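You operate a simulated robot arm through the tools that you are given. There is no shell and no other tool.

You run a simulated robot arm. Do the job below in one go: nothing can be reset, and whatever is moved stays where it is left.

TASK
Change the supply over from the blue plug to the red plug.
Fine: blue outlet switch off first; blue plug into its holder, blue outlet cap on; red outlet cap into the red dish; red outlet switch on last.
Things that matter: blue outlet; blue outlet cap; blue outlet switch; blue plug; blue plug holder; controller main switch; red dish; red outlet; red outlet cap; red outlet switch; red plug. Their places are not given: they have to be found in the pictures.

Only the result counts: the job must be done as asked and must still hold three seconds after the hand-in. Knocking over, shifting, dropping, spilling or breaking anything else fails it. A push-on lid holds only when it is set on centred and level and pressed home; a screw cap is set on level and turned clockwise until tight.

THE ROBOT
A 7-joint arm with a two-finger parallel gripper, fixed in place. Base frame: the origin is at the foot of the arm, x ahead of it, y to its left, z up. Lengths are in m, angles in degrees, forces in N, time in s.
Its first joint turns from -132.0 to 132.0 degrees. Payload 3.91 kg.
The TCP is the grasp point between the finger pads, 0.03 m short of the fingertips. In the tool frame z runs along the fingers and y along their closing line. Largest opening 0.11 m; finger width 0.02, thickness 0.01; the body of the gripper, 0.048 by 0.112 m, starts 0.055 m behind the TCP.
Orientation is that of the tool frame in the base frame, as [roll, pitch, yaw] about the fixed x, y, z axes, in that order (R = Rz(yaw) Ry(pitch) Rx(roll)). With the fingers straight down and closing along the base's y, the tool's x points along the base's -x, its y along +y and its z along -z.

THE INTERFACE
- The arm moves only by the tool jog_arm. Its argument "rows" is a list of rows, each an object of numbers (a shift or turn left out is 0, a gripper value left out holds the last): "tx", "ty", "tz": the shift along the tool's x, y, z in m; "rx", "ry", "rz": the turn, a rotation vector about the tool's x, y, z in degrees. In form: [{"tx": .., "ty": .., "tz": .., "rx": .., "ry": .., "rz": ..}, ...]. A call has 1 to 20 rows; each row shifts and turns the commanded pose from where the row before left it, along the tool's axes as they then stand. "grip" is the opening, from 0 (shut) to 1 (fully open), set as the call begins (left out, the last holds). Rows are played at 5 a second. More than 0.05 m and 8.6 degrees between two rows, or a gripper value outside its range, and nothing of the call is played. Where a pose cannot be reached the arm comes as near as it can. A force on the tool above 40 N (or 10 N above the force at the start of the call, whichever is more), or a blocked arm, ends the call early, and 0.2 s more pass. The fingers move at their own pace (about 0.108 m/s each) and stop on an object; they squeeze with about 38 N. The grip force told is the motor's: it shows also when the fingers shut on nothing. Time passes only in rows, and 0.2 s behind the last, so rows that do not move let the fingers close. It gives the time, the measured TCP pose, the force on the tool (base axes), the opening and the grip force at its end, in the units of the frame above (readings bear some noise), with the torque about the TCP (base axes, N m) and any sound that the robot's microphone picked up.
- Cameras (640 x 400 px; columns grow to the right, rows downward): "scene" is fixed at [0.0492, 0.6492, 1.2262]; the picture's right is [0.92, 0.39, 0.00], its down [-0.33, 0.79, -0.51] and it looks along [-0.20, 0.47, 0.86] (base axes); focal length 214 px, centre (320, 200). "wrist" rides on the gripper at [0.072, 0.017, -0.103] in the tool frame; the picture's right is [-0.23, 0.97, 0.00], its down [-0.76, -0.18, -0.62] and it looks along [-0.61, -0.14, 0.78] (tool axes); focal length 222 px, centre (320, 200).
- snapshot(camera): a new picture of that camera. It takes no simulated time.
- locate(camera, pixels): for up to 12 pixels [column, row] of the newest picture of that camera ("zoom" is the newest enlarged one), the place [x, y, z] in the base frame of the surface seen there, good to about 0.002 m. It takes no simulated time.
- zoom(camera, box): a new picture of the part [left, top, right, bottom] of that camera's present view, enlarged. It takes no simulated time.
- close_job(): hands the job in; it is judged then, once.

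Unless the task says otherwise, let go and move clear before handing in.

The tools are called after "Call:" as a command line: name --argument value ..., lists and objects as JSON in quotes. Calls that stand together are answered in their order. jog_arm: Moves the arm, as the interface text tells. Its arguments: {"type":"object","properties":{"rows":{"type":"array","items":{"type":"object","properties":{"tx":{"type":"number"},"ty":{"type":"number"},"tz":{"type":"number"},"rx":{"type":"number"},"ry":{"type":"number"},"rz":{"type":"number"}}}},"grip":{"type":"number"}},"required":["rows"]} The other tools are called the same way: snapshot (camera) takes a picture; locate (camera, pixels) gives the place of the surface under pixels of a picture; zoom (camera, box) takes an enlarged picture of a part of a camera's view; close_job () hands the job in.

At the start:

```text
time_s: 0.0
tcp_pos: [0.5759, 0.4563, 1.0735]
tool_rot: [180.0, 0.0, -180.0]
force: [-0.3, 0.2, 0.8]
torque: [0.02, -0.04, -0.02]
grip_width: 0.1101
grasp_force: 0.0
```

scene: 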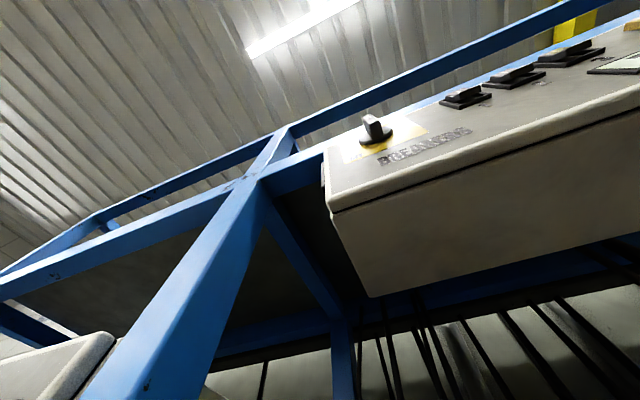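
wrist: 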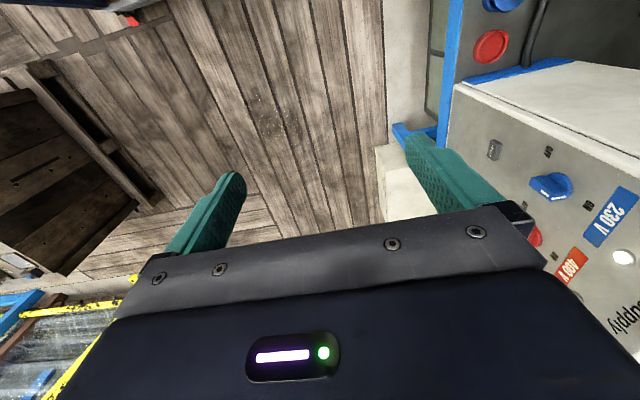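

The scene camera looks mostly at the ceiling. The wrist picture shows a panel at right with blue and red knobs (around (550,185) and (535,235)) and dishes at (490,45). I'll zoom in on these before moving anything.

Call:
zoom --camera "wrist" --box '[400, 0, 640, 150]'

Call:
zoom --camera "wrist" --box '[440, 130, 640, 400]'

Call:
zoom --camera "scene" --box '[320, 0, 640, 200]'

Call:
locate --camera "wrist" --pixels '[[490, 45], [505, 5], [550, 185], [533, 237], [494, 149], [625, 257], [610, 215], [470, 110], [570, 90], [270, 100], [400, 190], [572, 265]]'

Call:
locate --camera "scene" --pixels '[[376, 125], [460, 95], [515, 75], [570, 50], [330, 190], [500, 150], [90, 360]]'

```text
2.67 times, centred on (520, 75) of wrist
```

zoom: 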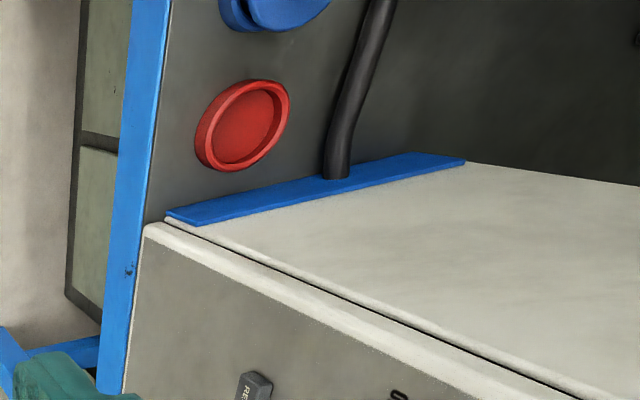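

```text
1.48 times, centred on (540, 265) of wrist
```

zoom: 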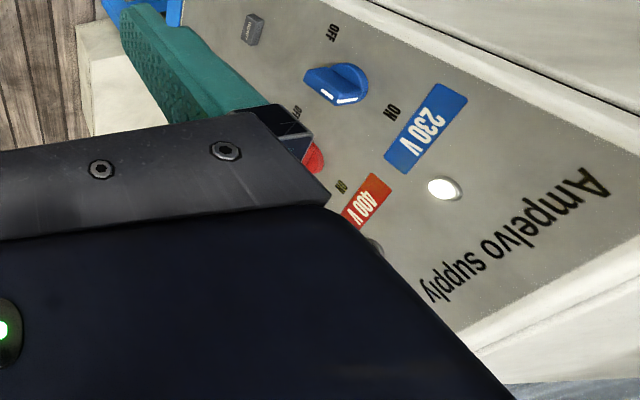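

```text
2.00 times, centred on (480, 100) of scene
```

zoom: 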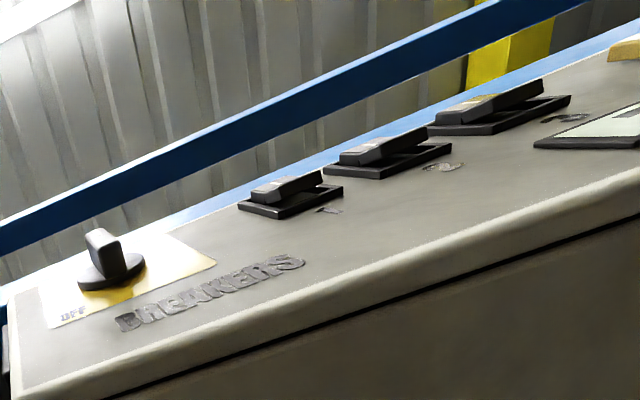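

```text
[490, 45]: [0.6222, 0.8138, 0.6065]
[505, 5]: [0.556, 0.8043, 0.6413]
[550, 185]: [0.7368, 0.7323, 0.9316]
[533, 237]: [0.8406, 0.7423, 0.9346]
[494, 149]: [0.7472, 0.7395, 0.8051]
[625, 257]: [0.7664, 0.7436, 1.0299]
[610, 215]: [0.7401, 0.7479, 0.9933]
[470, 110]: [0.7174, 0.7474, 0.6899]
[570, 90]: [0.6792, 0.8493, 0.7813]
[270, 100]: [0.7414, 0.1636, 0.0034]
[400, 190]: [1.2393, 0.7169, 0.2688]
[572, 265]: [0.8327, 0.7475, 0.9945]
```

```text
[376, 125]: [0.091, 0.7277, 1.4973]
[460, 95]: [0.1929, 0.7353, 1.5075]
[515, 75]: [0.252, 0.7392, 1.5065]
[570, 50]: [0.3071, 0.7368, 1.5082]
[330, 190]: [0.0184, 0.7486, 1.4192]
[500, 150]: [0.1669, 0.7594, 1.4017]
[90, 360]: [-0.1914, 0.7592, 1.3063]
```

The panel is a vertical face near y≈0.75 (blue switch ≈(0.737,0.732,0.93), red ≈(0.84,0.742,0.93)), and outlets/plugs sit lower at y≈0.81. I'll turn the tool to face +y and look.

Call:
jog_arm --rows '[{"rx": -8.2}, {"rx": -8.2}, {"rx": -8.2}, {"rx": -8.2}, {"rx": -8.2}, {"rx": -8.2}, {"rx": -8.2}, {"rx": -8.2}, {"rx": -8.2}, {"rx": -8.2}, {"rx": -8.0}, {}]'

Call:
snapshot --camera "wrist"

```text
time_s: 2.6
tcp_pos: [0.5746, 0.4568, 1.0731]
tool_rot: [89.9, 0.0, -179.9]
force: [0.2, -1.1, 1.2]
torque: [0.0, -0.02, 0.0]
grip_width: 0.1101
grasp_force: 0.1
```

```text
taken
```

wrist: 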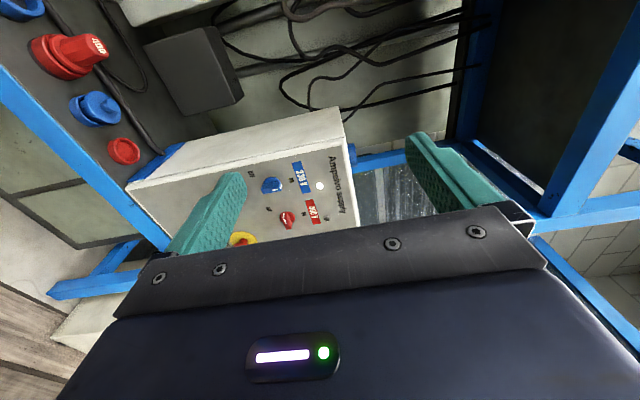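

The tool now faces the wall; image right is base up. Plugs/caps show at the upper left ((70,55) red, (95,108) blue, (123,150) red). I'll zoom and locate.

Call:
zoom --camera "wrist" --box '[0, 0, 200, 180]'

Call:
zoom --camera "wrist" --box '[200, 130, 380, 250]'

Call:
locate --camera "wrist" --pixels '[[20, 8], [90, 45], [60, 65], [90, 110], [123, 151], [190, 70], [30, 50], [160, 155], [130, 60], [40, 120], [75, 175], [180, 110]]'

Call:
locate --camera "wrist" --pixels '[[272, 185], [287, 220], [243, 238], [250, 172], [325, 186], [327, 217], [600, 150], [500, 100], [400, 60], [350, 250], [320, 120], [560, 40]]'

```text
2.22 times, centred on (100, 90) of wrist
```

zoom: 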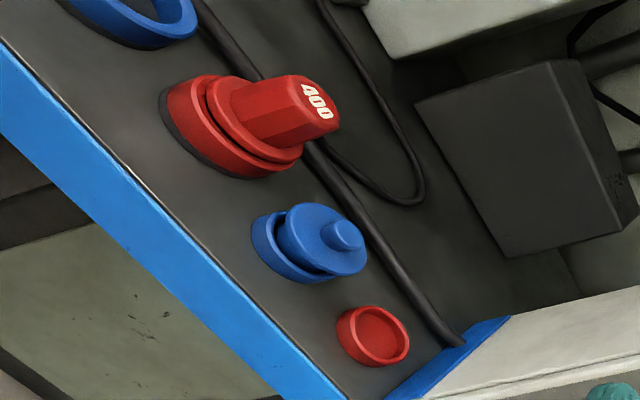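

```text
3.33 times, centred on (290, 190) of wrist
```

zoom: 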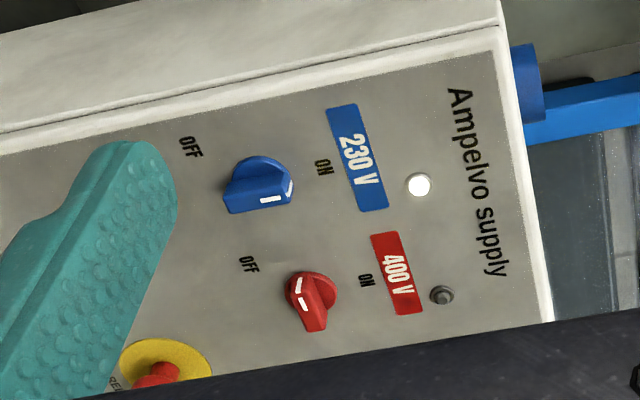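

```text
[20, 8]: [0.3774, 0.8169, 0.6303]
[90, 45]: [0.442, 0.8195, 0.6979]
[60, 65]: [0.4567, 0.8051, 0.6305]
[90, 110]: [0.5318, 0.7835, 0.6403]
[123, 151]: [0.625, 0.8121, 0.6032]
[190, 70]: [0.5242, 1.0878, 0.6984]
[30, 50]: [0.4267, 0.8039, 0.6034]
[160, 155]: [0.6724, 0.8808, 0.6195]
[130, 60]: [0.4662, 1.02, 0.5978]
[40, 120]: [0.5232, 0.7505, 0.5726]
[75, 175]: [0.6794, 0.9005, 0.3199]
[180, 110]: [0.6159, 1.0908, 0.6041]
```

```text
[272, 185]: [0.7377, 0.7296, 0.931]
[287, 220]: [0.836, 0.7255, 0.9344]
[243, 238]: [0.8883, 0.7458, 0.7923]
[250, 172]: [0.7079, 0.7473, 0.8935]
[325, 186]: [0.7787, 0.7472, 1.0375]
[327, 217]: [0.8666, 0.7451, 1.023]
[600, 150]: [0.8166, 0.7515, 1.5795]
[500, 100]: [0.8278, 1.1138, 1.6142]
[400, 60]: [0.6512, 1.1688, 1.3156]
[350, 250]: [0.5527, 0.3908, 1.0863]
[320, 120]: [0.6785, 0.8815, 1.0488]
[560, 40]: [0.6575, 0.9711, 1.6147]
```

The shelf at z≈0.6 holds the empty blue holder (20,8), the red plug "400" in its holder (75,50), the blue cap in a blue dish (100,108) and the red dish (123,151). I can't see the outlets, so I'll turn the tool back down, move to the other side, and look around toward -y, where something red was visible at the start.

Call:
jog_arm --rows '[{"rx": 8.2}, {"rx": 8.2}, {"rx": 8.2}, {"rx": 8.2}, {"rx": 8.2}, {"rx": 8.2}, {"rx": 8.2}, {"rx": 8.2}, {"rx": 8.2}, {"rx": 8.2}, {"rx": 8.0}, {}]'

Call:
jog_arm --rows '[{"ty": -0.04}, {"ty": -0.045}, {"ty": -0.045}, {"ty": -0.045}, {"ty": -0.045}, {"ty": -0.045}, {"ty": -0.045}, {"ty": -0.045}, {"ty": -0.045}, {"ty": -0.045}, {}]'

Call:
snapshot --camera "wrist"

```text
time_s: 5.2
tcp_pos: [0.5765, 0.4572, 1.0731]
tool_rot: [-179.9, 0.1, -180.0]
force: [0.1, 1.5, 0.8]
torque: [0.01, 0.02, 0.0]
grip_width: 0.1101
grasp_force: 0.1
```

```text
time_s: 7.6
tcp_pos: [0.5752, 0.0111, 1.0746]
tool_rot: [-179.9, 0.0, -179.9]
force: [0.1, 0.4, 0.7]
torque: [0.0, 0.03, 0.02]
grip_width: 0.1099
grasp_force: 0.0
```

```text
taken
```

wrist: 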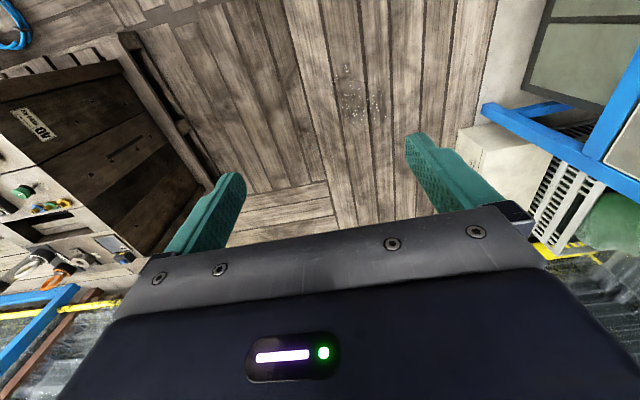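

Floor in front with a crate and another panel on the -y side (left edge). I'll rotate the tool to look toward -y.

Call:
jog_arm --rows '[{"rz": 8.2}, {"rz": 8.2}, {"rz": 8.2}, {"rz": 8.2}, {"rz": 8.2}, {"rz": 8.2}, {"rz": 8.2}, {"rz": 8.2}, {"rz": 8.2}, {"rz": 8.2}, {"rz": 8.0}, {}]'

Call:
snapshot --camera "wrist"

```text
time_s: 10.2
tcp_pos: [0.5768, 0.0123, 1.0732]
tool_rot: [-180.0, 0.0, 89.9]
force: [0.1, 0.0, 0.4]
torque: [-0.01, -0.02, 0.01]
grip_width: 0.1101
grasp_force: 0.0
```

```text
taken
```

wrist: 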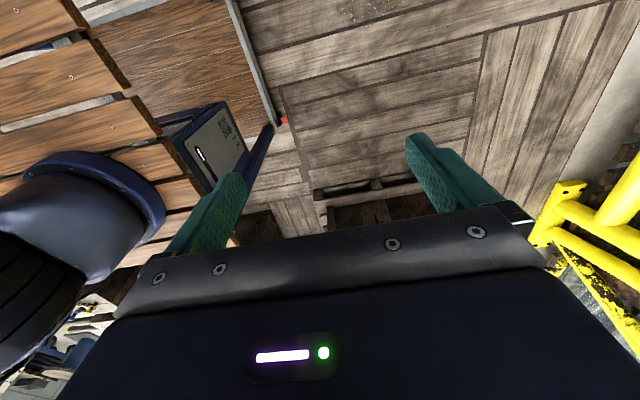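

Left shows the robot pedestal. The -y panel is hidden behind the gripper, so I'll rotate back partway and tilt to see it.

Call:
jog_arm --rows '[{"rz": -8.2}, {"rz": -8.2}, {"rz": -8.2}, {"rz": -8.2}, {"rz": -8.2}, {"rz": -8.2}, {"rz": -5}, {"ry": -8}, {"ry": -8}, {"ry": -8}, {}]'

Call:
snapshot --camera "wrist"

```text
time_s: 12.6
tcp_pos: [0.5755, 0.0121, 1.0734]
tool_rot: [-180.0, 24.1, 144.2]
force: [0.5, -0.1, 0.6]
torque: [0.05, -0.02, 0.05]
grip_width: 0.1101
grasp_force: 0.2
```

```text
taken
```

wrist: 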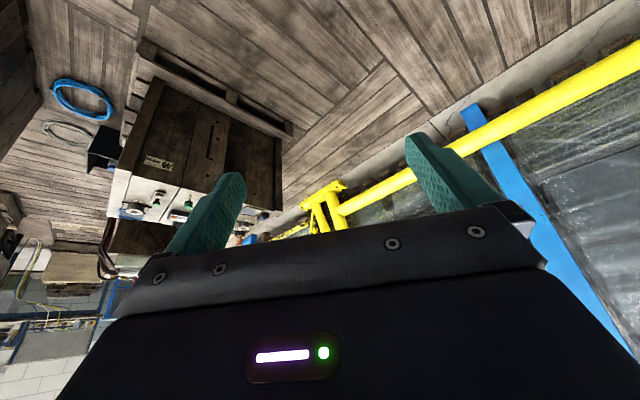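

Call:
zoom --camera "wrist" --box '[0, 130, 240, 330]'

Call:
locate --camera "wrist" --pixels '[[160, 160], [130, 212], [180, 215], [30, 270], [80, 265], [80, 100], [105, 150], [480, 120], [320, 205]]'

```text
2.00 times, centred on (120, 230) of wrist
```

zoom: 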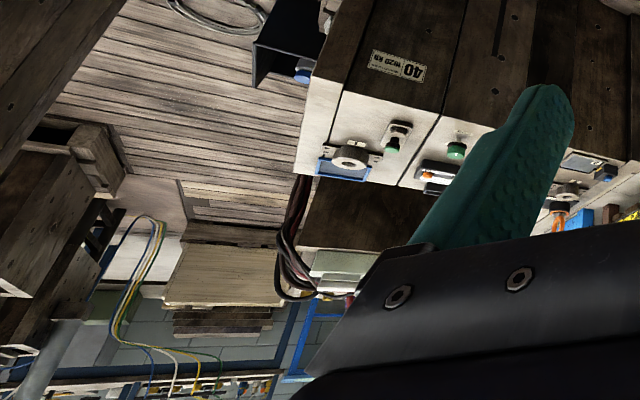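

```text
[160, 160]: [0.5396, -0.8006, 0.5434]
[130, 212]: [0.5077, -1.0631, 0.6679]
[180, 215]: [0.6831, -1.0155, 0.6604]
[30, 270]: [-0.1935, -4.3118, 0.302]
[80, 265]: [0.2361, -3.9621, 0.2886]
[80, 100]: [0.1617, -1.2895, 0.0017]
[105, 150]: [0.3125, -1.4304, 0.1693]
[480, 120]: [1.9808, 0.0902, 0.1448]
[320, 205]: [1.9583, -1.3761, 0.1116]
```

That -y panel is beyond reach and is background. The outlets must be elsewhere on the +y side (x<0.4 or recessed), so I'll turn the camera to look toward +y and move there.

Call:
jog_arm --rows '[{"ry": 8}, {"ry": 8}, {"ry": 8}, {"rz": -8.4}, {"rz": -8.4}, {"rz": -8.4}, {"rz": -8.4}, {"rz": -8.4}, {"rz": -8.4}, {"rz": -8.4}, {"rz": -8.4}, {"rz": -8.4}, {"rz": -8.4}, {"rz": -8.4}, {"rz": -8.4}, {"rz": -8.4}, {"rz": -8.4}, {"rz": -8.2}]'

Call:
jog_arm --rows '[{"tx": -0.035, "ty": 0.022}, {"tx": -0.035, "ty": 0.022}, {"tx": -0.035, "ty": 0.022}, {"tx": -0.035, "ty": 0.022}, {"tx": -0.035, "ty": 0.022}, {"tx": -0.035, "ty": 0.022}, {"tx": -0.035, "ty": 0.022}, {"tx": -0.035, "ty": 0.022}, {"tx": -0.035, "ty": 0.022}, {"tx": -0.035, "ty": 0.022}, {}]'

Call:
snapshot --camera "wrist"

```text
time_s: 16.4
tcp_pos: [0.5761, 0.0106, 1.0734]
tool_rot: [-179.9, 0.1, -89.8]
force: [-0.9, -0.1, 0.7]
torque: [-0.05, -0.02, 0.02]
grip_width: 0.11
grasp_force: 0.0
```

```text
time_s: 18.8
tcp_pos: [0.3552, 0.362, 1.0738]
tool_rot: [-180.0, 0.0, -90.0]
force: [0.8, 0.0, 0.1]
torque: [-0.03, 0.05, -0.01]
grip_width: 0.1102
grasp_force: 0.0
```

```text
taken
```

wrist: 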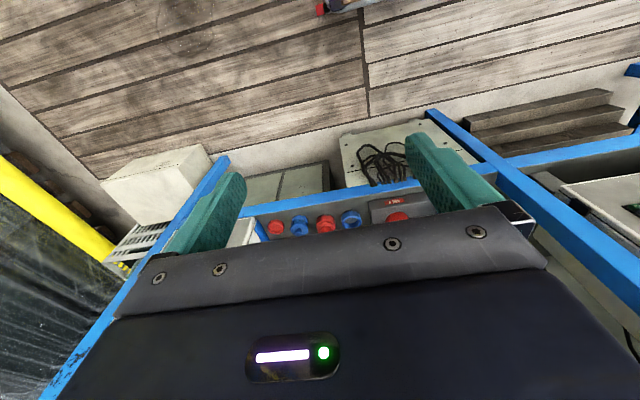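

A row of items lies on the shelf, and a red thing with a red label at (395,212) further to -x is likely an outlet. I'll move closer (+y) so the shelf appears above the gripper in the image.

Call:
jog_arm --rows '[{"tx": -0.035, "ty": 0.01}, {"tx": -0.035, "ty": 0.01}, {"tx": -0.035, "ty": 0.01}, {"tx": -0.035, "ty": 0.01}, {"tx": -0.035, "ty": 0.01}, {"tx": -0.02}, {}]'

Call:
snapshot --camera "wrist"

```text
time_s: 20.4
tcp_pos: [0.3057, 0.5567, 1.0742]
tool_rot: [-180.0, 0.0, -90.0]
force: [0.1, 0.3, 0.1]
torque: [0.01, -0.04, -0.01]
grip_width: 0.1099
grasp_force: 0.1
```

```text
taken
```

wrist: 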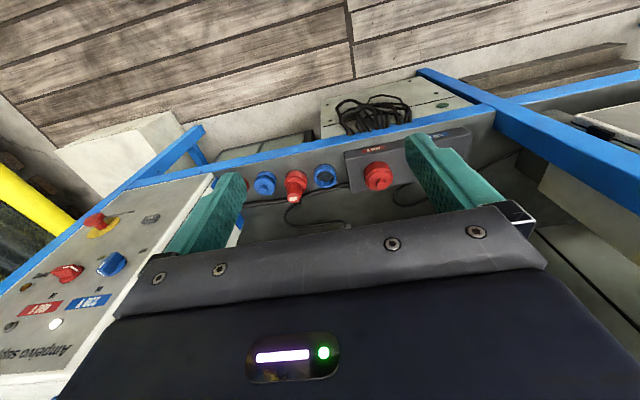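

Call:
zoom --camera "wrist" --box '[230, 110, 500, 220]'

Call:
locate --camera "wrist" --pixels '[[378, 172], [370, 190], [372, 149], [430, 210], [460, 135], [345, 170], [325, 175], [296, 195], [297, 175], [265, 180], [400, 145], [400, 195]]'

```text
2.37 times, centred on (365, 165) of wrist
```

zoom: 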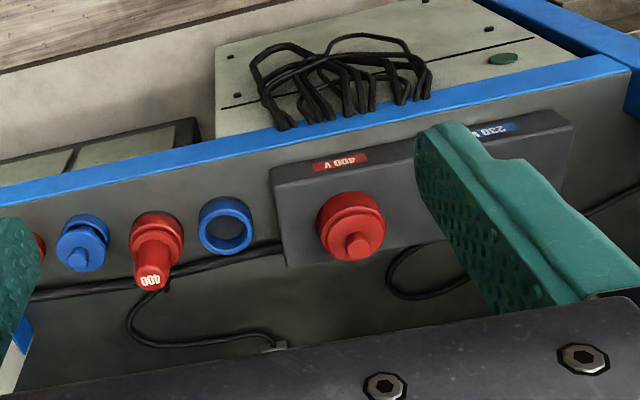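

```text
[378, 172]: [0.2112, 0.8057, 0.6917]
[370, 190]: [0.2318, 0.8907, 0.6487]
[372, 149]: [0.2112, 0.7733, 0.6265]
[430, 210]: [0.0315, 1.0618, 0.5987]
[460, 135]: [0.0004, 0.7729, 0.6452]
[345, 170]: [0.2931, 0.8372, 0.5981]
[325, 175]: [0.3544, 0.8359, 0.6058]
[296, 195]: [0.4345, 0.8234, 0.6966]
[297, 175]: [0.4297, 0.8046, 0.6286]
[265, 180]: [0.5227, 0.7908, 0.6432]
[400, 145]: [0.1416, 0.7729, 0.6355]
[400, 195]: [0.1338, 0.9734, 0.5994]
```

All the items stand upright on the shelf: the outlet box at x≈0–0.27 has the red outlet with its cap at (378,172), and the blue outlet is hidden behind the right finger. I'll zoom on the panel at left to read the knobs.

Call:
zoom --camera "wrist" --box '[0, 190, 170, 360]'

Call:
locate --camera "zoom" --pixels '[[320, 200], [100, 100]]'

```text
2.35 times, centred on (85, 275) of wrist
```

zoom: 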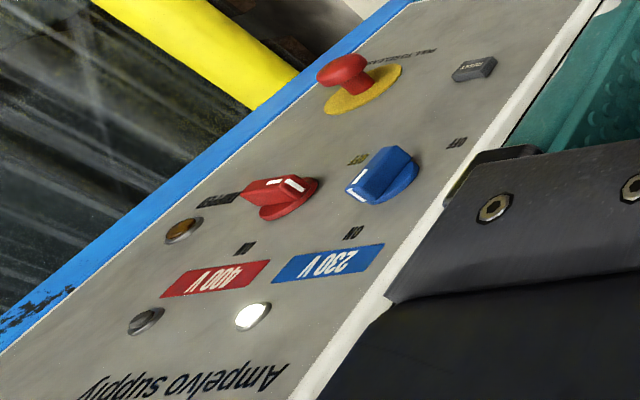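

```text
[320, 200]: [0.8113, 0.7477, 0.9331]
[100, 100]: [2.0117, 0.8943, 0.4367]
```

I need a frontal close view of the panel. I'll back off, re-orient to face +y, and move in front of it.

Call:
jog_arm --rows '[{"tx": 0.04}, {"tx": 0.04}, {"tx": 0.04}, {"rz": 8.2}, {"rz": 8.2}, {"rz": 8.2}, {"rz": 8.2}, {"rz": 8.2}, {"rz": 8.2}, {"rz": 8.2}, {"rz": 8.2}, {"rz": 8.2}, {"rz": 8.2}, {"rz": 8.0}]'

Call:
jog_arm --rows '[{"tx": -0.035}, {"tx": -0.035}, {"tx": -0.035}, {"tx": -0.035, "rx": -8.2}, {"tx": -0.035, "rx": -8.2}, {"tx": -0.035, "rx": -8.2}, {"tx": -0.035, "rx": -8.2}, {"tx": -0.035, "rx": -8.2}, {"tx": -0.035, "rx": -8.2}, {"rx": -8.2}, {"rx": -8.2}, {"rx": -8.2}, {"rx": -8.2}, {"rx": -8.0}, {"ty": -0.04}, {"ty": -0.04}, {"ty": -0.035, "tz": 0.03}, {"tz": 0.03}, {}]'

Call:
snapshot --camera "wrist"

```text
time_s: 23.4
tcp_pos: [0.3049, 0.436, 1.073]
tool_rot: [-180.0, 0.0, 180.0]
force: [-0.6, -0.7, -0.4]
torque: [0.02, -0.05, -0.05]
grip_width: 0.11
grasp_force: 0.0
```

```text
time_s: 27.4
tcp_pos: [0.6209, 0.4968, 0.9577]
tool_rot: [90.0, 0.0, -180.0]
force: [0.4, 0.2, -0.8]
torque: [0.02, 0.01, 0.02]
grip_width: 0.11
grasp_force: 0.2
```

```text
taken
```

wrist: 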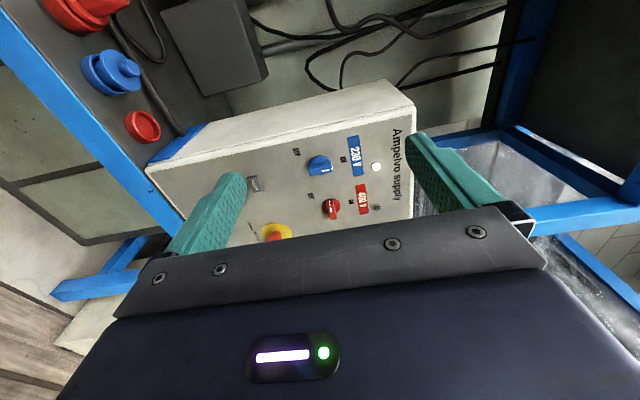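

Call:
zoom --camera "wrist" --box '[240, 120, 420, 240]'

Call:
zoom --camera "wrist" --box '[0, 0, 220, 160]'

```text
3.33 times, centred on (330, 180) of wrist
```

zoom: 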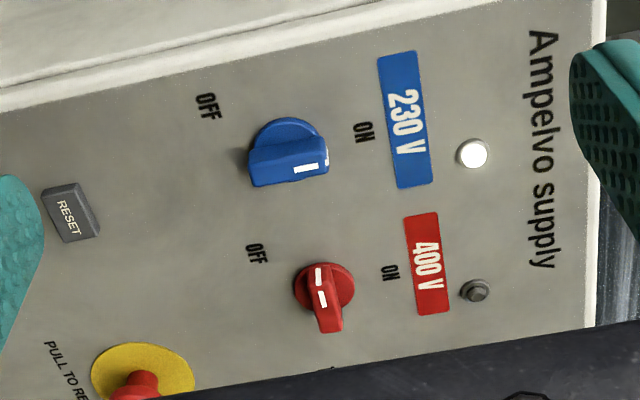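

```text
2.50 times, centred on (110, 80) of wrist
```

zoom: 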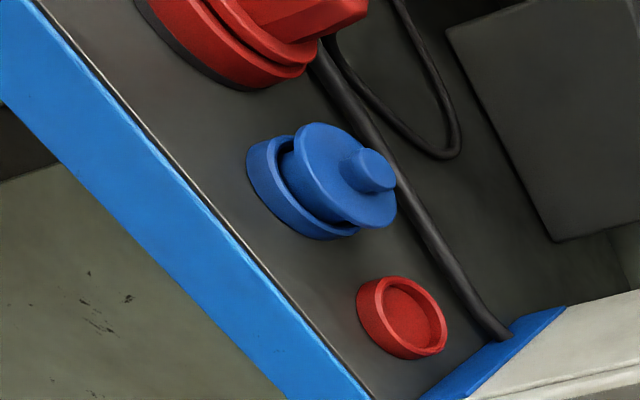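

The knobs and their OFF/ON labels are visible, but obliquely. I'll locate the labels and then get a square-on view by yawing the tool.

Call:
zoom --camera "wrist" --box '[240, 120, 420, 240]'

Call:
locate --camera "zoom" --pixels '[[207, 105], [362, 130], [310, 167], [285, 125], [255, 180], [325, 160], [255, 253], [388, 273], [330, 285], [322, 275], [322, 298], [340, 325]]'

Call:
jog_arm --rows '[{"tx": -0.04}, {"tx": -0.04}, {"tx": -0.04}, {"ry": 8.2}, {"ry": 8.2}, {"ry": 8.2}, {"ry": 8.2}, {}]'

Call:
snapshot --camera "wrist"

```text
3.33 times, centred on (330, 180) of wrist
```

zoom: 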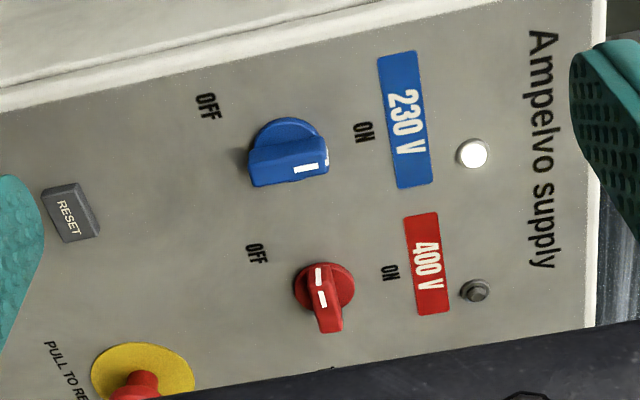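

```text
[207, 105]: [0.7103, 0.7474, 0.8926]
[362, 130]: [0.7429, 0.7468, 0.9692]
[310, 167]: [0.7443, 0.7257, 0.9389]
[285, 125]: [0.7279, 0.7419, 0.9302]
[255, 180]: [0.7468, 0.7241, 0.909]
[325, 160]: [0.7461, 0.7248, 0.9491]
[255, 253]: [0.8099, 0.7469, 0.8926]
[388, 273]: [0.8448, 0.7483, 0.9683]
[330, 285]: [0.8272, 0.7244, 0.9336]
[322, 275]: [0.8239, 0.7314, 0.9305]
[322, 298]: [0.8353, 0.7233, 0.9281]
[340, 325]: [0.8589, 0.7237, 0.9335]
```

```text
time_s: 29.2
tcp_pos: [0.7406, 0.4963, 0.958]
tool_rot: [90.0, 0.0, -147.1]
force: [0.1, 0.1, 0.3]
torque: [-0.02, 0.0, -0.01]
grip_width: 0.1101
grasp_force: 0.1
```

```text
taken
```

wrist: 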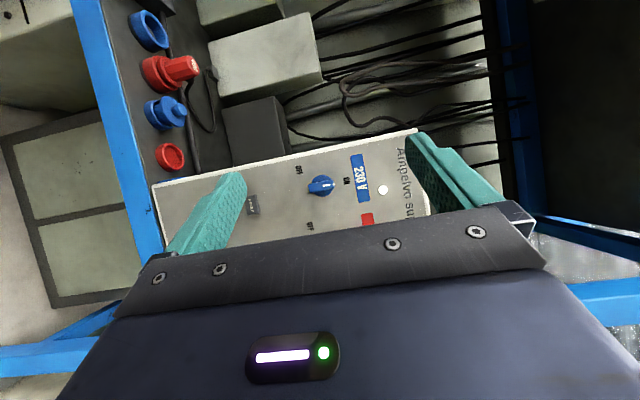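

Call:
zoom --camera "wrist" --box '[270, 140, 400, 240]'

Call:
locate --camera "zoom" --pixels '[[250, 195], [290, 240], [240, 230], [205, 250], [250, 225], [140, 150], [375, 200], [270, 230]]'

Call:
jog_arm --rows '[{"tx": -0.04, "tz": 0.0}, {"tx": -0.03}, {}]'

Call:
snapshot --camera "wrist"

Call:
zoom --camera "wrist" --box '[270, 110, 400, 240]'

```text
4.00 times, centred on (335, 190) of wrist
```

zoom: 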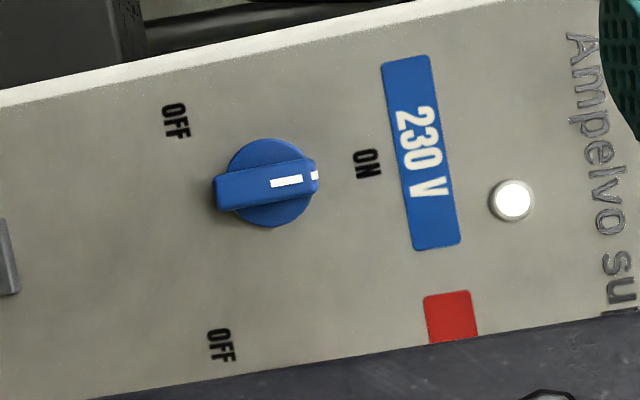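

```text
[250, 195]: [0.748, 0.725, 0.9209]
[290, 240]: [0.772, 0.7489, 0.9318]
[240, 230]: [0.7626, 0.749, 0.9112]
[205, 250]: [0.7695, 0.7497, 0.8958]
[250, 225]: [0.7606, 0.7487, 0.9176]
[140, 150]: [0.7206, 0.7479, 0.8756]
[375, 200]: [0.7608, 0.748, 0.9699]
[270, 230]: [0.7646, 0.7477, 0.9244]
```

```text
time_s: 30.0
tcp_pos: [0.7993, 0.5341, 0.959]
tool_rot: [89.9, 0.1, -147.2]
force: [1.0, 0.3, -0.8]
torque: [-0.03, 0.05, -0.01]
grip_width: 0.11
grasp_force: 0.1
```

```text
taken
```

wrist: 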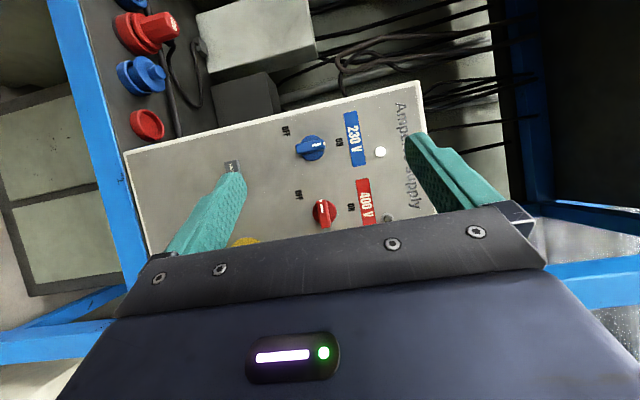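

```text
3.08 times, centred on (335, 175) of wrist
```

zoom: 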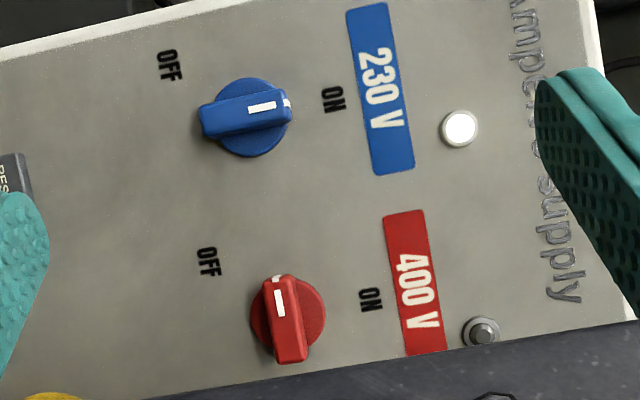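

Blue pointer is at ON (12 o'clock); red pointer is at OFF (9 o'clock). So blue needs a 90° counter-clockwise turn and red a 90° clockwise turn. I'll pin the knob geometry.

Call:
locate --camera "zoom" --pixels '[[206, 117], [286, 100], [245, 98], [248, 132], [245, 150], [250, 82], [215, 130], [282, 120], [287, 280], [290, 355], [300, 320], [275, 320]]'

Call:
locate --camera "wrist" --pixels '[[146, 73], [150, 30], [147, 125], [130, 3], [235, 163]]'

```text
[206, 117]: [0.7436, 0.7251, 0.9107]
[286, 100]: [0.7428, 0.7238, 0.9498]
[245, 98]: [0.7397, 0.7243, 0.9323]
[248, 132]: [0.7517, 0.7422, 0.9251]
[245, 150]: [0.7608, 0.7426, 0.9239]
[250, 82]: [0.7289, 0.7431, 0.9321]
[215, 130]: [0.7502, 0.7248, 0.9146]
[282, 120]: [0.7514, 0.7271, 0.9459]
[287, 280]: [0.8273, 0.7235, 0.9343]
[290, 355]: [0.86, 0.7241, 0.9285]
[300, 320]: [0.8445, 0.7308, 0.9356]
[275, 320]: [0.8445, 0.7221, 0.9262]
```

```text
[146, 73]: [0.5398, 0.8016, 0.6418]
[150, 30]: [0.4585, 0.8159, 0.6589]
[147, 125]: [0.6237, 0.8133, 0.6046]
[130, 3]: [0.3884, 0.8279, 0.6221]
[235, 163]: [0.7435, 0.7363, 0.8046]
```

Blue knob bar is centred at ≈(0.745, 0.930), front y≈0.7245, disc face y≈0.7425. I'll square up to +y and turn the gripper so it closes horizontally.

Call:
jog_arm --rows '[{"ry": -8.2}, {"ry": -8.2}, {"ry": -8.2}, {"ry": -8.2}, {"rz": 8.2}, {"rz": 8.2}, {"rz": 8.2}, {"rz": 8.2}, {"rz": 8.2}, {"rz": 8.2}, {"rz": 8.2}, {"rz": 8.2}, {"rz": 8.2}, {"rz": 8.2}, {"rz": 8.0}, {}, {}]'

Call:
snapshot --camera "wrist"

```text
time_s: 33.6
tcp_pos: [0.7992, 0.5342, 0.958]
tool_rot: [-89.5, -89.9, -0.3]
force: [0.6, -0.5, -0.4]
torque: [0.0, -0.01, 0.01]
grip_width: 0.1097
grasp_force: 0.0
```

```text
taken
```

wrist: 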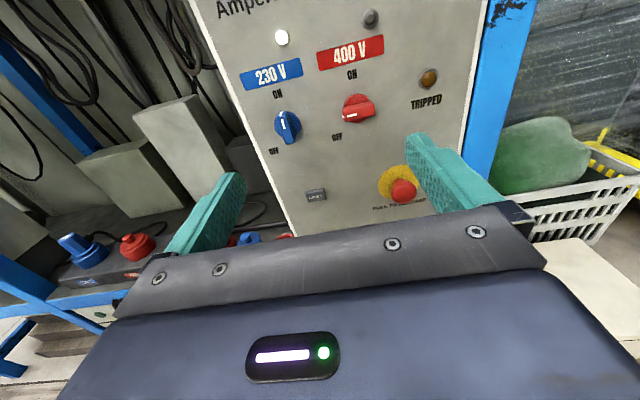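

Good upright view. I'll align in front of the blue knob with the gripper half open and approach to a pre-grasp.

Call:
jog_arm --rows '[{"ty": -0.027, "tx": -0.014}, {"ty": -0.0272, "tx": -0.014}, {"tz": 0.04}, {"tz": 0.04}, {"tz": 0.03}, {}]' --grip 0.45

Call:
snapshot --camera "wrist"

```text
time_s: 35.0
tcp_pos: [0.745, 0.6453, 0.931]
tool_rot: [85.8, -90.0, -175.9]
force: [0.1, -0.4, 0.0]
torque: [0.01, -0.03, 0.01]
grip_width: 0.0493
grasp_force: 0.0
```

```text
taken
```

wrist: 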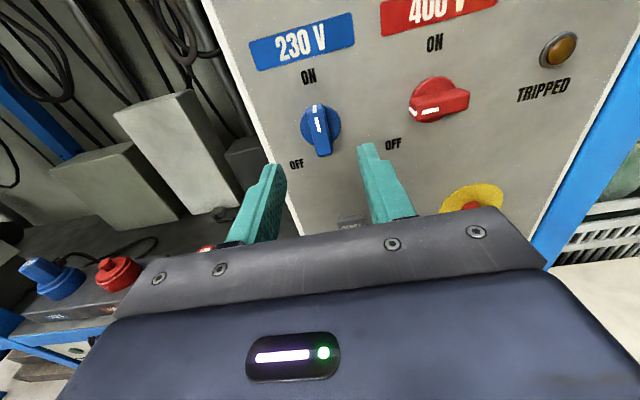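

Aligned with the knob at (320,128). I'll advance to straddle it, then close.

Call:
jog_arm --rows '[{"tz": 0.03}, {"tz": 0.02}, {"tz": 0.012}, {}]'

Call:
snapshot --camera "wrist"

```text
time_s: 36.0
tcp_pos: [0.745, 0.708, 0.9308]
tool_rot: [-80.7, -90.0, -9.4]
force: [-0.2, 0.3, 0.2]
torque: [0.0, -0.04, -0.04]
grip_width: 0.0496
grasp_force: 0.0
```

```text
taken
```

wrist: 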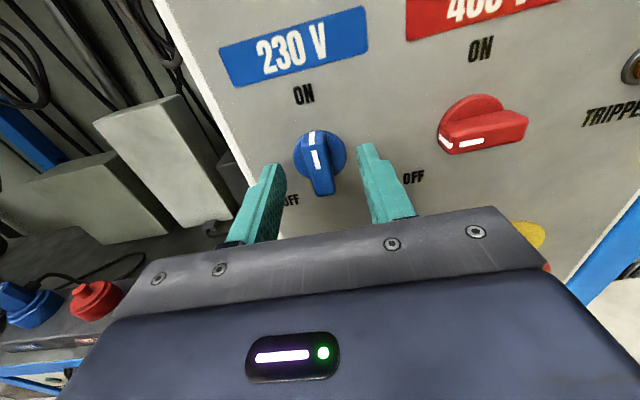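

Call:
jog_arm --rows '[{}, {}, {}, {}]' --grip 0

Call:
snapshot --camera "wrist"

```text
time_s: 37.0
tcp_pos: [0.7443, 0.7073, 0.9301]
tool_rot: [-115.2, -90.0, 25.2]
force: [-0.7, 1.2, 0.5]
torque: [0.12, 0.01, 0.01]
grip_width: 0.0149
grasp_force: 44.6
```

```text
taken
```

wrist: 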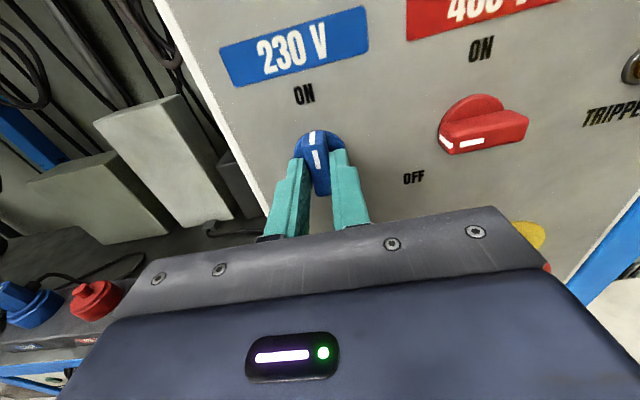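

Knob gripped (width 0.0149). I'll turn it counter-clockwise in steps (rz negative).

Call:
jog_arm --rows '[{"rz": -7.5}, {"rz": -7.5}, {"rz": -7.5}, {"rz": -7.5}, {"rz": -7.5}, {"rz": -7.5}, {"rz": -7.5}, {"rz": -7.5}, {"rz": -7.5}, {"rz": -7.5}, {"rz": -7.5}, {"rz": -7.5}, {}]'

Call:
snapshot --camera "wrist"

```text
time_s: 39.8
tcp_pos: [0.7436, 0.7065, 0.9303]
tool_rot: [89.9, 0.2, -179.9]
force: [-20.2, -9.9, -14.7]
torque: [-0.32, 0.08, 1.29]
grip_width: 0.0149
grasp_force: 45.2
```

```text
taken
```

wrist: 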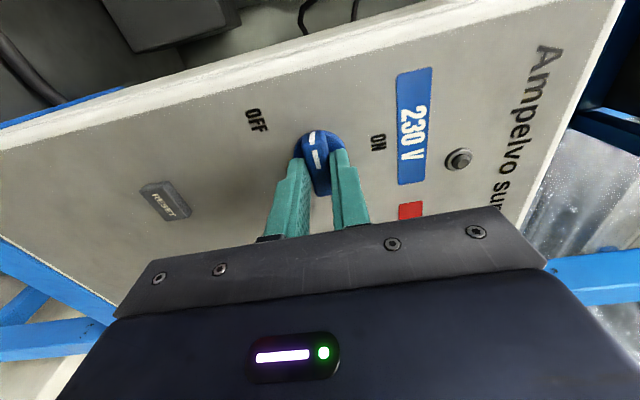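

The knob now points left and its lamp at (458,158) went dark, so blue is off. I'll release and back off.

Call:
jog_arm --rows '[{}, {}, {}]' --grip 0.45

Call:
jog_arm --rows '[{"tz": -0.03}, {"tz": -0.04}, {"tz": -0.045}, {"tz": -0.045}, {"tz": -0.04}, {}]'

Call:
snapshot --camera "wrist"

Call:
zoom --camera "wrist" --box '[240, 100, 440, 240]'

```text
time_s: 40.6
tcp_pos: [0.7458, 0.707, 0.9308]
tool_rot: [89.9, 0.0, 180.0]
force: [-0.1, 0.5, 0.0]
torque: [0.0, -0.01, 0.01]
grip_width: 0.0495
grasp_force: 0.1
```

```text
time_s: 42.0
tcp_pos: [0.7457, 0.5056, 0.931]
tool_rot: [90.1, 0.0, 180.0]
force: [0.0, -0.2, -0.3]
torque: [0.02, -0.02, -0.01]
grip_width: 0.0497
grasp_force: 0.1
```

```text
taken
```

wrist: 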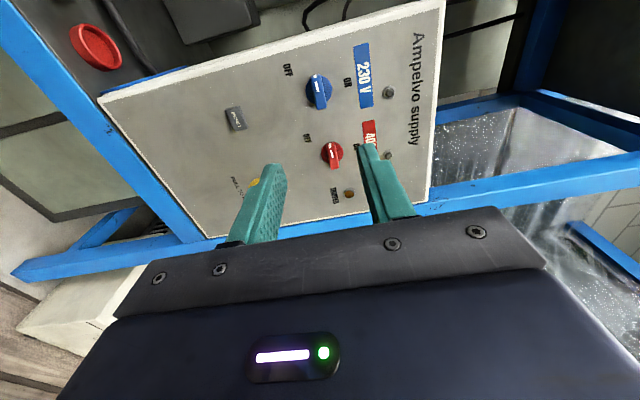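

```text
2.86 times, centred on (340, 170) of wrist
```

zoom: 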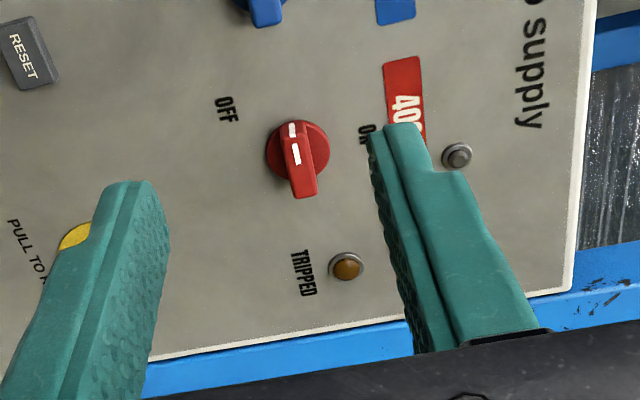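

Blue switch is at OFF. Next I'll turn the tool down with the camera looking +y and go see the outlet box near x≈0.1.

Call:
jog_arm --rows '[{"rx": 8.2}, {"rx": 8.2}, {"rx": 8.2}, {"rx": 8.2}, {"rx": 8.2}, {"rx": 8.2}, {"rx": 8.2}, {"rx": 8.2}, {"rx": 8.2}, {"rx": 8.2}, {"rx": 8.0}, {"tx": 0.04, "tz": -0.03}, {"tx": 0.04, "tz": -0.03}, {"tx": 0.04, "tz": -0.03}, {"tx": 0.04, "tz": -0.03}, {"tx": 0.04}, {"tx": 0.04}, {"tx": 0.04}, {"tx": 0.04}]' --grip 1

Call:
jog_arm --rows '[{"rz": -8.2}, {"rz": -8.2}, {"rz": -8.2}, {"rz": -8.2}, {"rz": -8.2}, {"rz": -8.2}, {"rz": -8.2}, {"rz": -8.2}, {"rz": -8.2}, {"rz": -8.2}, {"rz": -8}, {"ty": 0.045}, {"ty": 0.045}, {"ty": 0.045}, {"ty": 0.045}, {"ty": 0.045}, {"ty": 0.045}, {"tx": -0.04}, {}]'

Call:
snapshot --camera "wrist"

```text
time_s: 46.0
tcp_pos: [0.4258, 0.507, 1.05]
tool_rot: [180.0, 0.0, -180.0]
force: [-0.1, -0.5, 0.7]
torque: [0.03, 0.01, 0.0]
grip_width: 0.1099
grasp_force: 0.0
```

```text
time_s: 50.0
tcp_pos: [0.1558, 0.5472, 1.0504]
tool_rot: [180.0, -0.1, -90.0]
force: [0.2, -1.0, -0.9]
torque: [-0.01, -0.01, 0.0]
grip_width: 0.11
grasp_force: 0.2
```

```text
taken
```

wrist: 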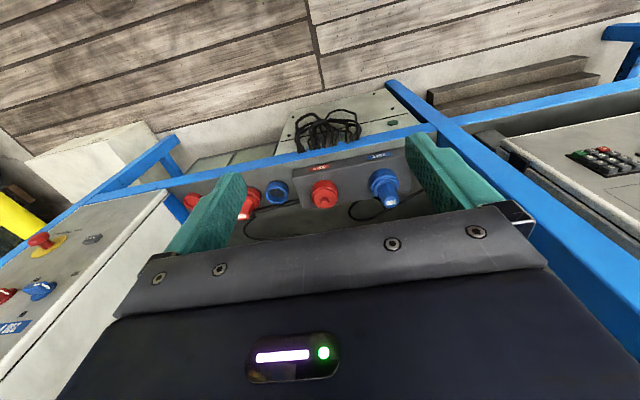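

Call:
zoom --camera "wrist" --box '[230, 120, 430, 230]'

Call:
locate --camera "zoom" --pixels '[[497, 245], [520, 275], [490, 220], [470, 230], [530, 215], [300, 235], [305, 270], [300, 210], [260, 230], [340, 230], [153, 225], [470, 118]]'

```text
3.20 times, centred on (330, 175) of wrist
```

zoom: 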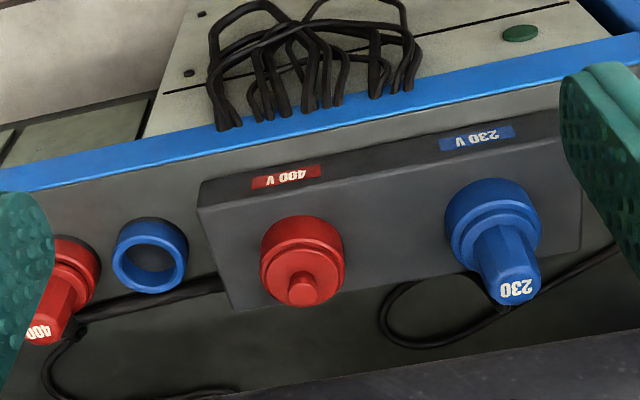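

```text
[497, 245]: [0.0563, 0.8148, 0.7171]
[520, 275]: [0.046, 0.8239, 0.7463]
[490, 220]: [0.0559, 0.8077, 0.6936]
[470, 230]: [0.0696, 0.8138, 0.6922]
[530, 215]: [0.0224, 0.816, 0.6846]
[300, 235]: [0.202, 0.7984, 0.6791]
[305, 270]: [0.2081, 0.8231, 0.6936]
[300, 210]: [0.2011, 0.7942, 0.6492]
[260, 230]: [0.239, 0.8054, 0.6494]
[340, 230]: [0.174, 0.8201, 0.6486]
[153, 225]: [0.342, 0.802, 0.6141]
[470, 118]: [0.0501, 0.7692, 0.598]
```

Blue plug (~(0.05,0.83), top z≈0.75) sits in the blue outlet; the red outlet has its cap on at ~(0.205,0.825). I'll move closer for accurate geometry.

Call:
jog_arm --rows '[{"tx": -0.03, "ty": 0.02, "tz": 0.03}, {"tx": -0.03, "ty": 0.025, "tz": 0.03}, {"tx": -0.03, "ty": 0.025, "tz": 0.03}, {"tx": -0.03, "ty": 0.025, "tz": 0.03}, {"tz": 0.03}, {}]'

Call:
snapshot --camera "wrist"

Call:
zoom --camera "wrist" --box '[220, 80, 440, 230]'

```text
time_s: 51.4
tcp_pos: [0.0599, 0.6666, 0.8996]
tool_rot: [180.0, 0.0, -90.0]
force: [-0.2, 0.4, -0.2]
torque: [-0.01, -0.03, 0.02]
grip_width: 0.1099
grasp_force: 0.1
```

```text
taken
```

wrist: 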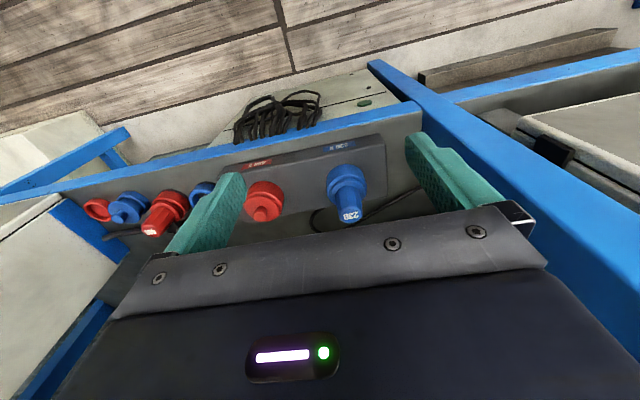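

```text
2.67 times, centred on (330, 155) of wrist
```

zoom: 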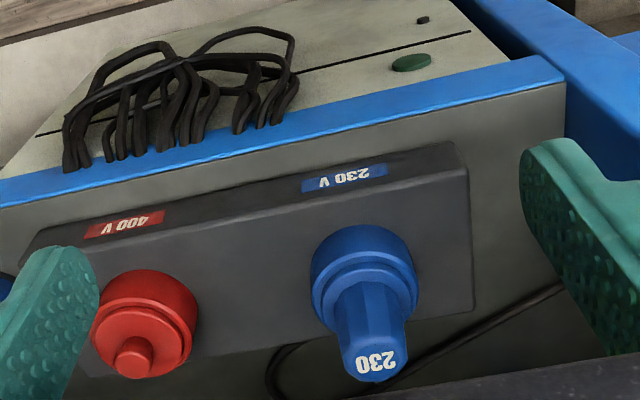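

Call:
locate --camera "zoom" --pixels '[[345, 362], [405, 362], [375, 380], [378, 285], [340, 250], [400, 250], [312, 275], [415, 275], [365, 228], [135, 358], [100, 330], [190, 320]]'

Call:
locate --camera "wrist" --pixels '[[400, 90], [440, 110], [500, 160], [560, 200], [600, 270], [420, 115], [388, 180], [152, 228], [205, 190], [125, 208], [98, 208], [262, 210]]'

```text
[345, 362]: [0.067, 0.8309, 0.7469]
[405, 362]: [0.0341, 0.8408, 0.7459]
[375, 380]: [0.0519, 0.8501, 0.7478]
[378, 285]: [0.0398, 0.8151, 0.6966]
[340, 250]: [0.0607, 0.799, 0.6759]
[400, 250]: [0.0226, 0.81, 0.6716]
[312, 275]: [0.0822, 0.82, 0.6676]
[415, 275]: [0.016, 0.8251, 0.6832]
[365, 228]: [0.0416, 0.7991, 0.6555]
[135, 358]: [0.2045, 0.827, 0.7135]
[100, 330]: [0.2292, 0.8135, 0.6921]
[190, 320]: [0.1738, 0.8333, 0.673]
```

```text
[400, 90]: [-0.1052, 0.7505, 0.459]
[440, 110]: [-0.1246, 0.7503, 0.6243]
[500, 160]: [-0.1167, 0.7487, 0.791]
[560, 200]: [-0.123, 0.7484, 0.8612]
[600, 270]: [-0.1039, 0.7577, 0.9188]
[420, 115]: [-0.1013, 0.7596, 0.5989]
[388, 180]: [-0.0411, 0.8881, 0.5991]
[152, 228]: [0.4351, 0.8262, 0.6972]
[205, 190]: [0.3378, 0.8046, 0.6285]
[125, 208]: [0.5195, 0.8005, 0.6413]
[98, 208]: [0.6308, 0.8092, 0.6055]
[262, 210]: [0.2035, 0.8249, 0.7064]
```

Geometry: blue plug centre ≈(0.050,0.832), handle z≈0.697–0.747, ~0.033 wide; a blue post lies at x≈-0.11. I'll move above the plug.

Call:
jog_arm --rows '[{"tx": -0.04, "ty": 0.01}, {"tx": -0.04}, {"tx": -0.04, "tz": 0.02}, {"tx": -0.045, "tz": 0.03}, {}]' --grip 0.7

Call:
snapshot --camera "wrist"

```text
refused: row 4 steps farther than a row can; nothing moved
```

```text
taken
```

wrist: 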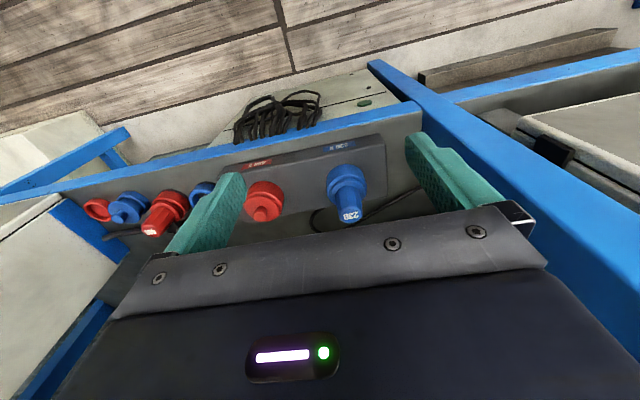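

Row limit exceeded, so nothing moved. I'm resending with smaller steps.

Call:
jog_arm --rows '[{"tx": -0.04, "ty": 0.01}, {"tx": -0.04}, {"tx": -0.04, "tz": 0.02}, {"tx": -0.03, "tz": 0.03}, {"tx": -0.015}, {}]' --grip 0.7

Call:
snapshot --camera "wrist"

```text
time_s: 52.8
tcp_pos: [0.0502, 0.8318, 0.8512]
tool_rot: [-180.0, 0.0, -90.0]
force: [-0.8, -0.7, -1.0]
torque: [0.0, 0.01, -0.02]
grip_width: 0.0771
grasp_force: 0.0
```

```text
taken
```

wrist: 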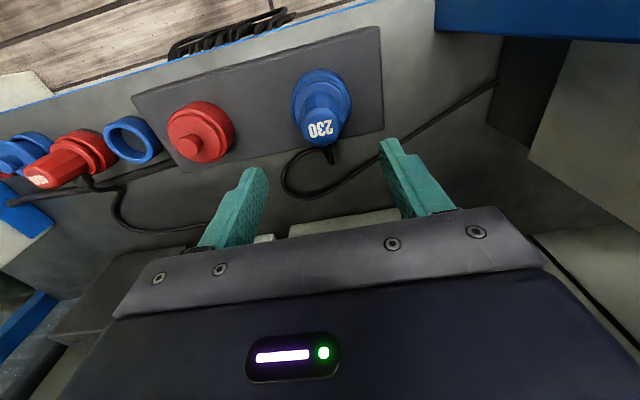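

Call:
zoom --camera "wrist" --box '[120, 40, 400, 200]'

Call:
locate --camera "wrist" --pixels '[[320, 129], [309, 133], [335, 127], [320, 120], [322, 139], [293, 100], [350, 95], [318, 70], [318, 88], [318, 110], [332, 155], [190, 148]]'

Call:
locate --camera "zoom" --pixels '[[165, 245], [110, 190], [200, 180], [155, 150], [185, 275], [255, 210], [30, 220], [5, 205], [60, 200], [30, 175], [30, 265]]'

```text
2.29 times, centred on (260, 120) of wrist
```

zoom: 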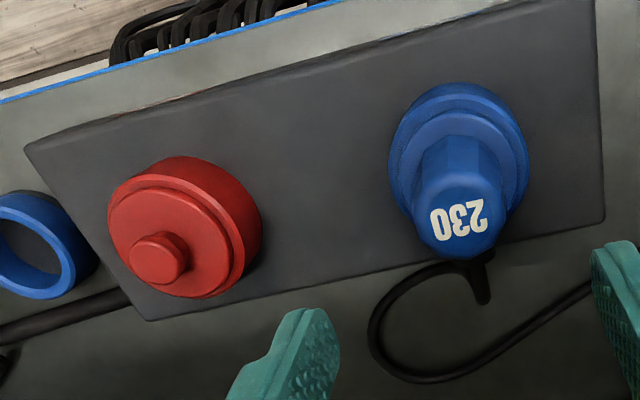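

```text
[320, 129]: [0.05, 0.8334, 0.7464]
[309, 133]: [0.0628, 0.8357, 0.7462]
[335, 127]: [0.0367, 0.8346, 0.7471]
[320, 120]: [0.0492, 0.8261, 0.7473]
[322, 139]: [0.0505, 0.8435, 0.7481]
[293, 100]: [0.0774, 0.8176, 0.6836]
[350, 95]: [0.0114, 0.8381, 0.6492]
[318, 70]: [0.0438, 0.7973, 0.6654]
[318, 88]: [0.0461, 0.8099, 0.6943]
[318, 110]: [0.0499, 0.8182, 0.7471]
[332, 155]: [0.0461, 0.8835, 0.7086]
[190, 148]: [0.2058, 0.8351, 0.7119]
```

```text
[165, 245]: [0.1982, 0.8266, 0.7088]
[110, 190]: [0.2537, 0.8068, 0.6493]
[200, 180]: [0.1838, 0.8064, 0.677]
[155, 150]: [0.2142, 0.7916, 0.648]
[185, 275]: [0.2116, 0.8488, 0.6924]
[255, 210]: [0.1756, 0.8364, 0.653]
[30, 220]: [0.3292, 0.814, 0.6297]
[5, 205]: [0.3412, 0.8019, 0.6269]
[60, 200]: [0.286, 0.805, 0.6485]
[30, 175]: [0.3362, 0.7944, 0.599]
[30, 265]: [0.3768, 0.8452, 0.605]
```

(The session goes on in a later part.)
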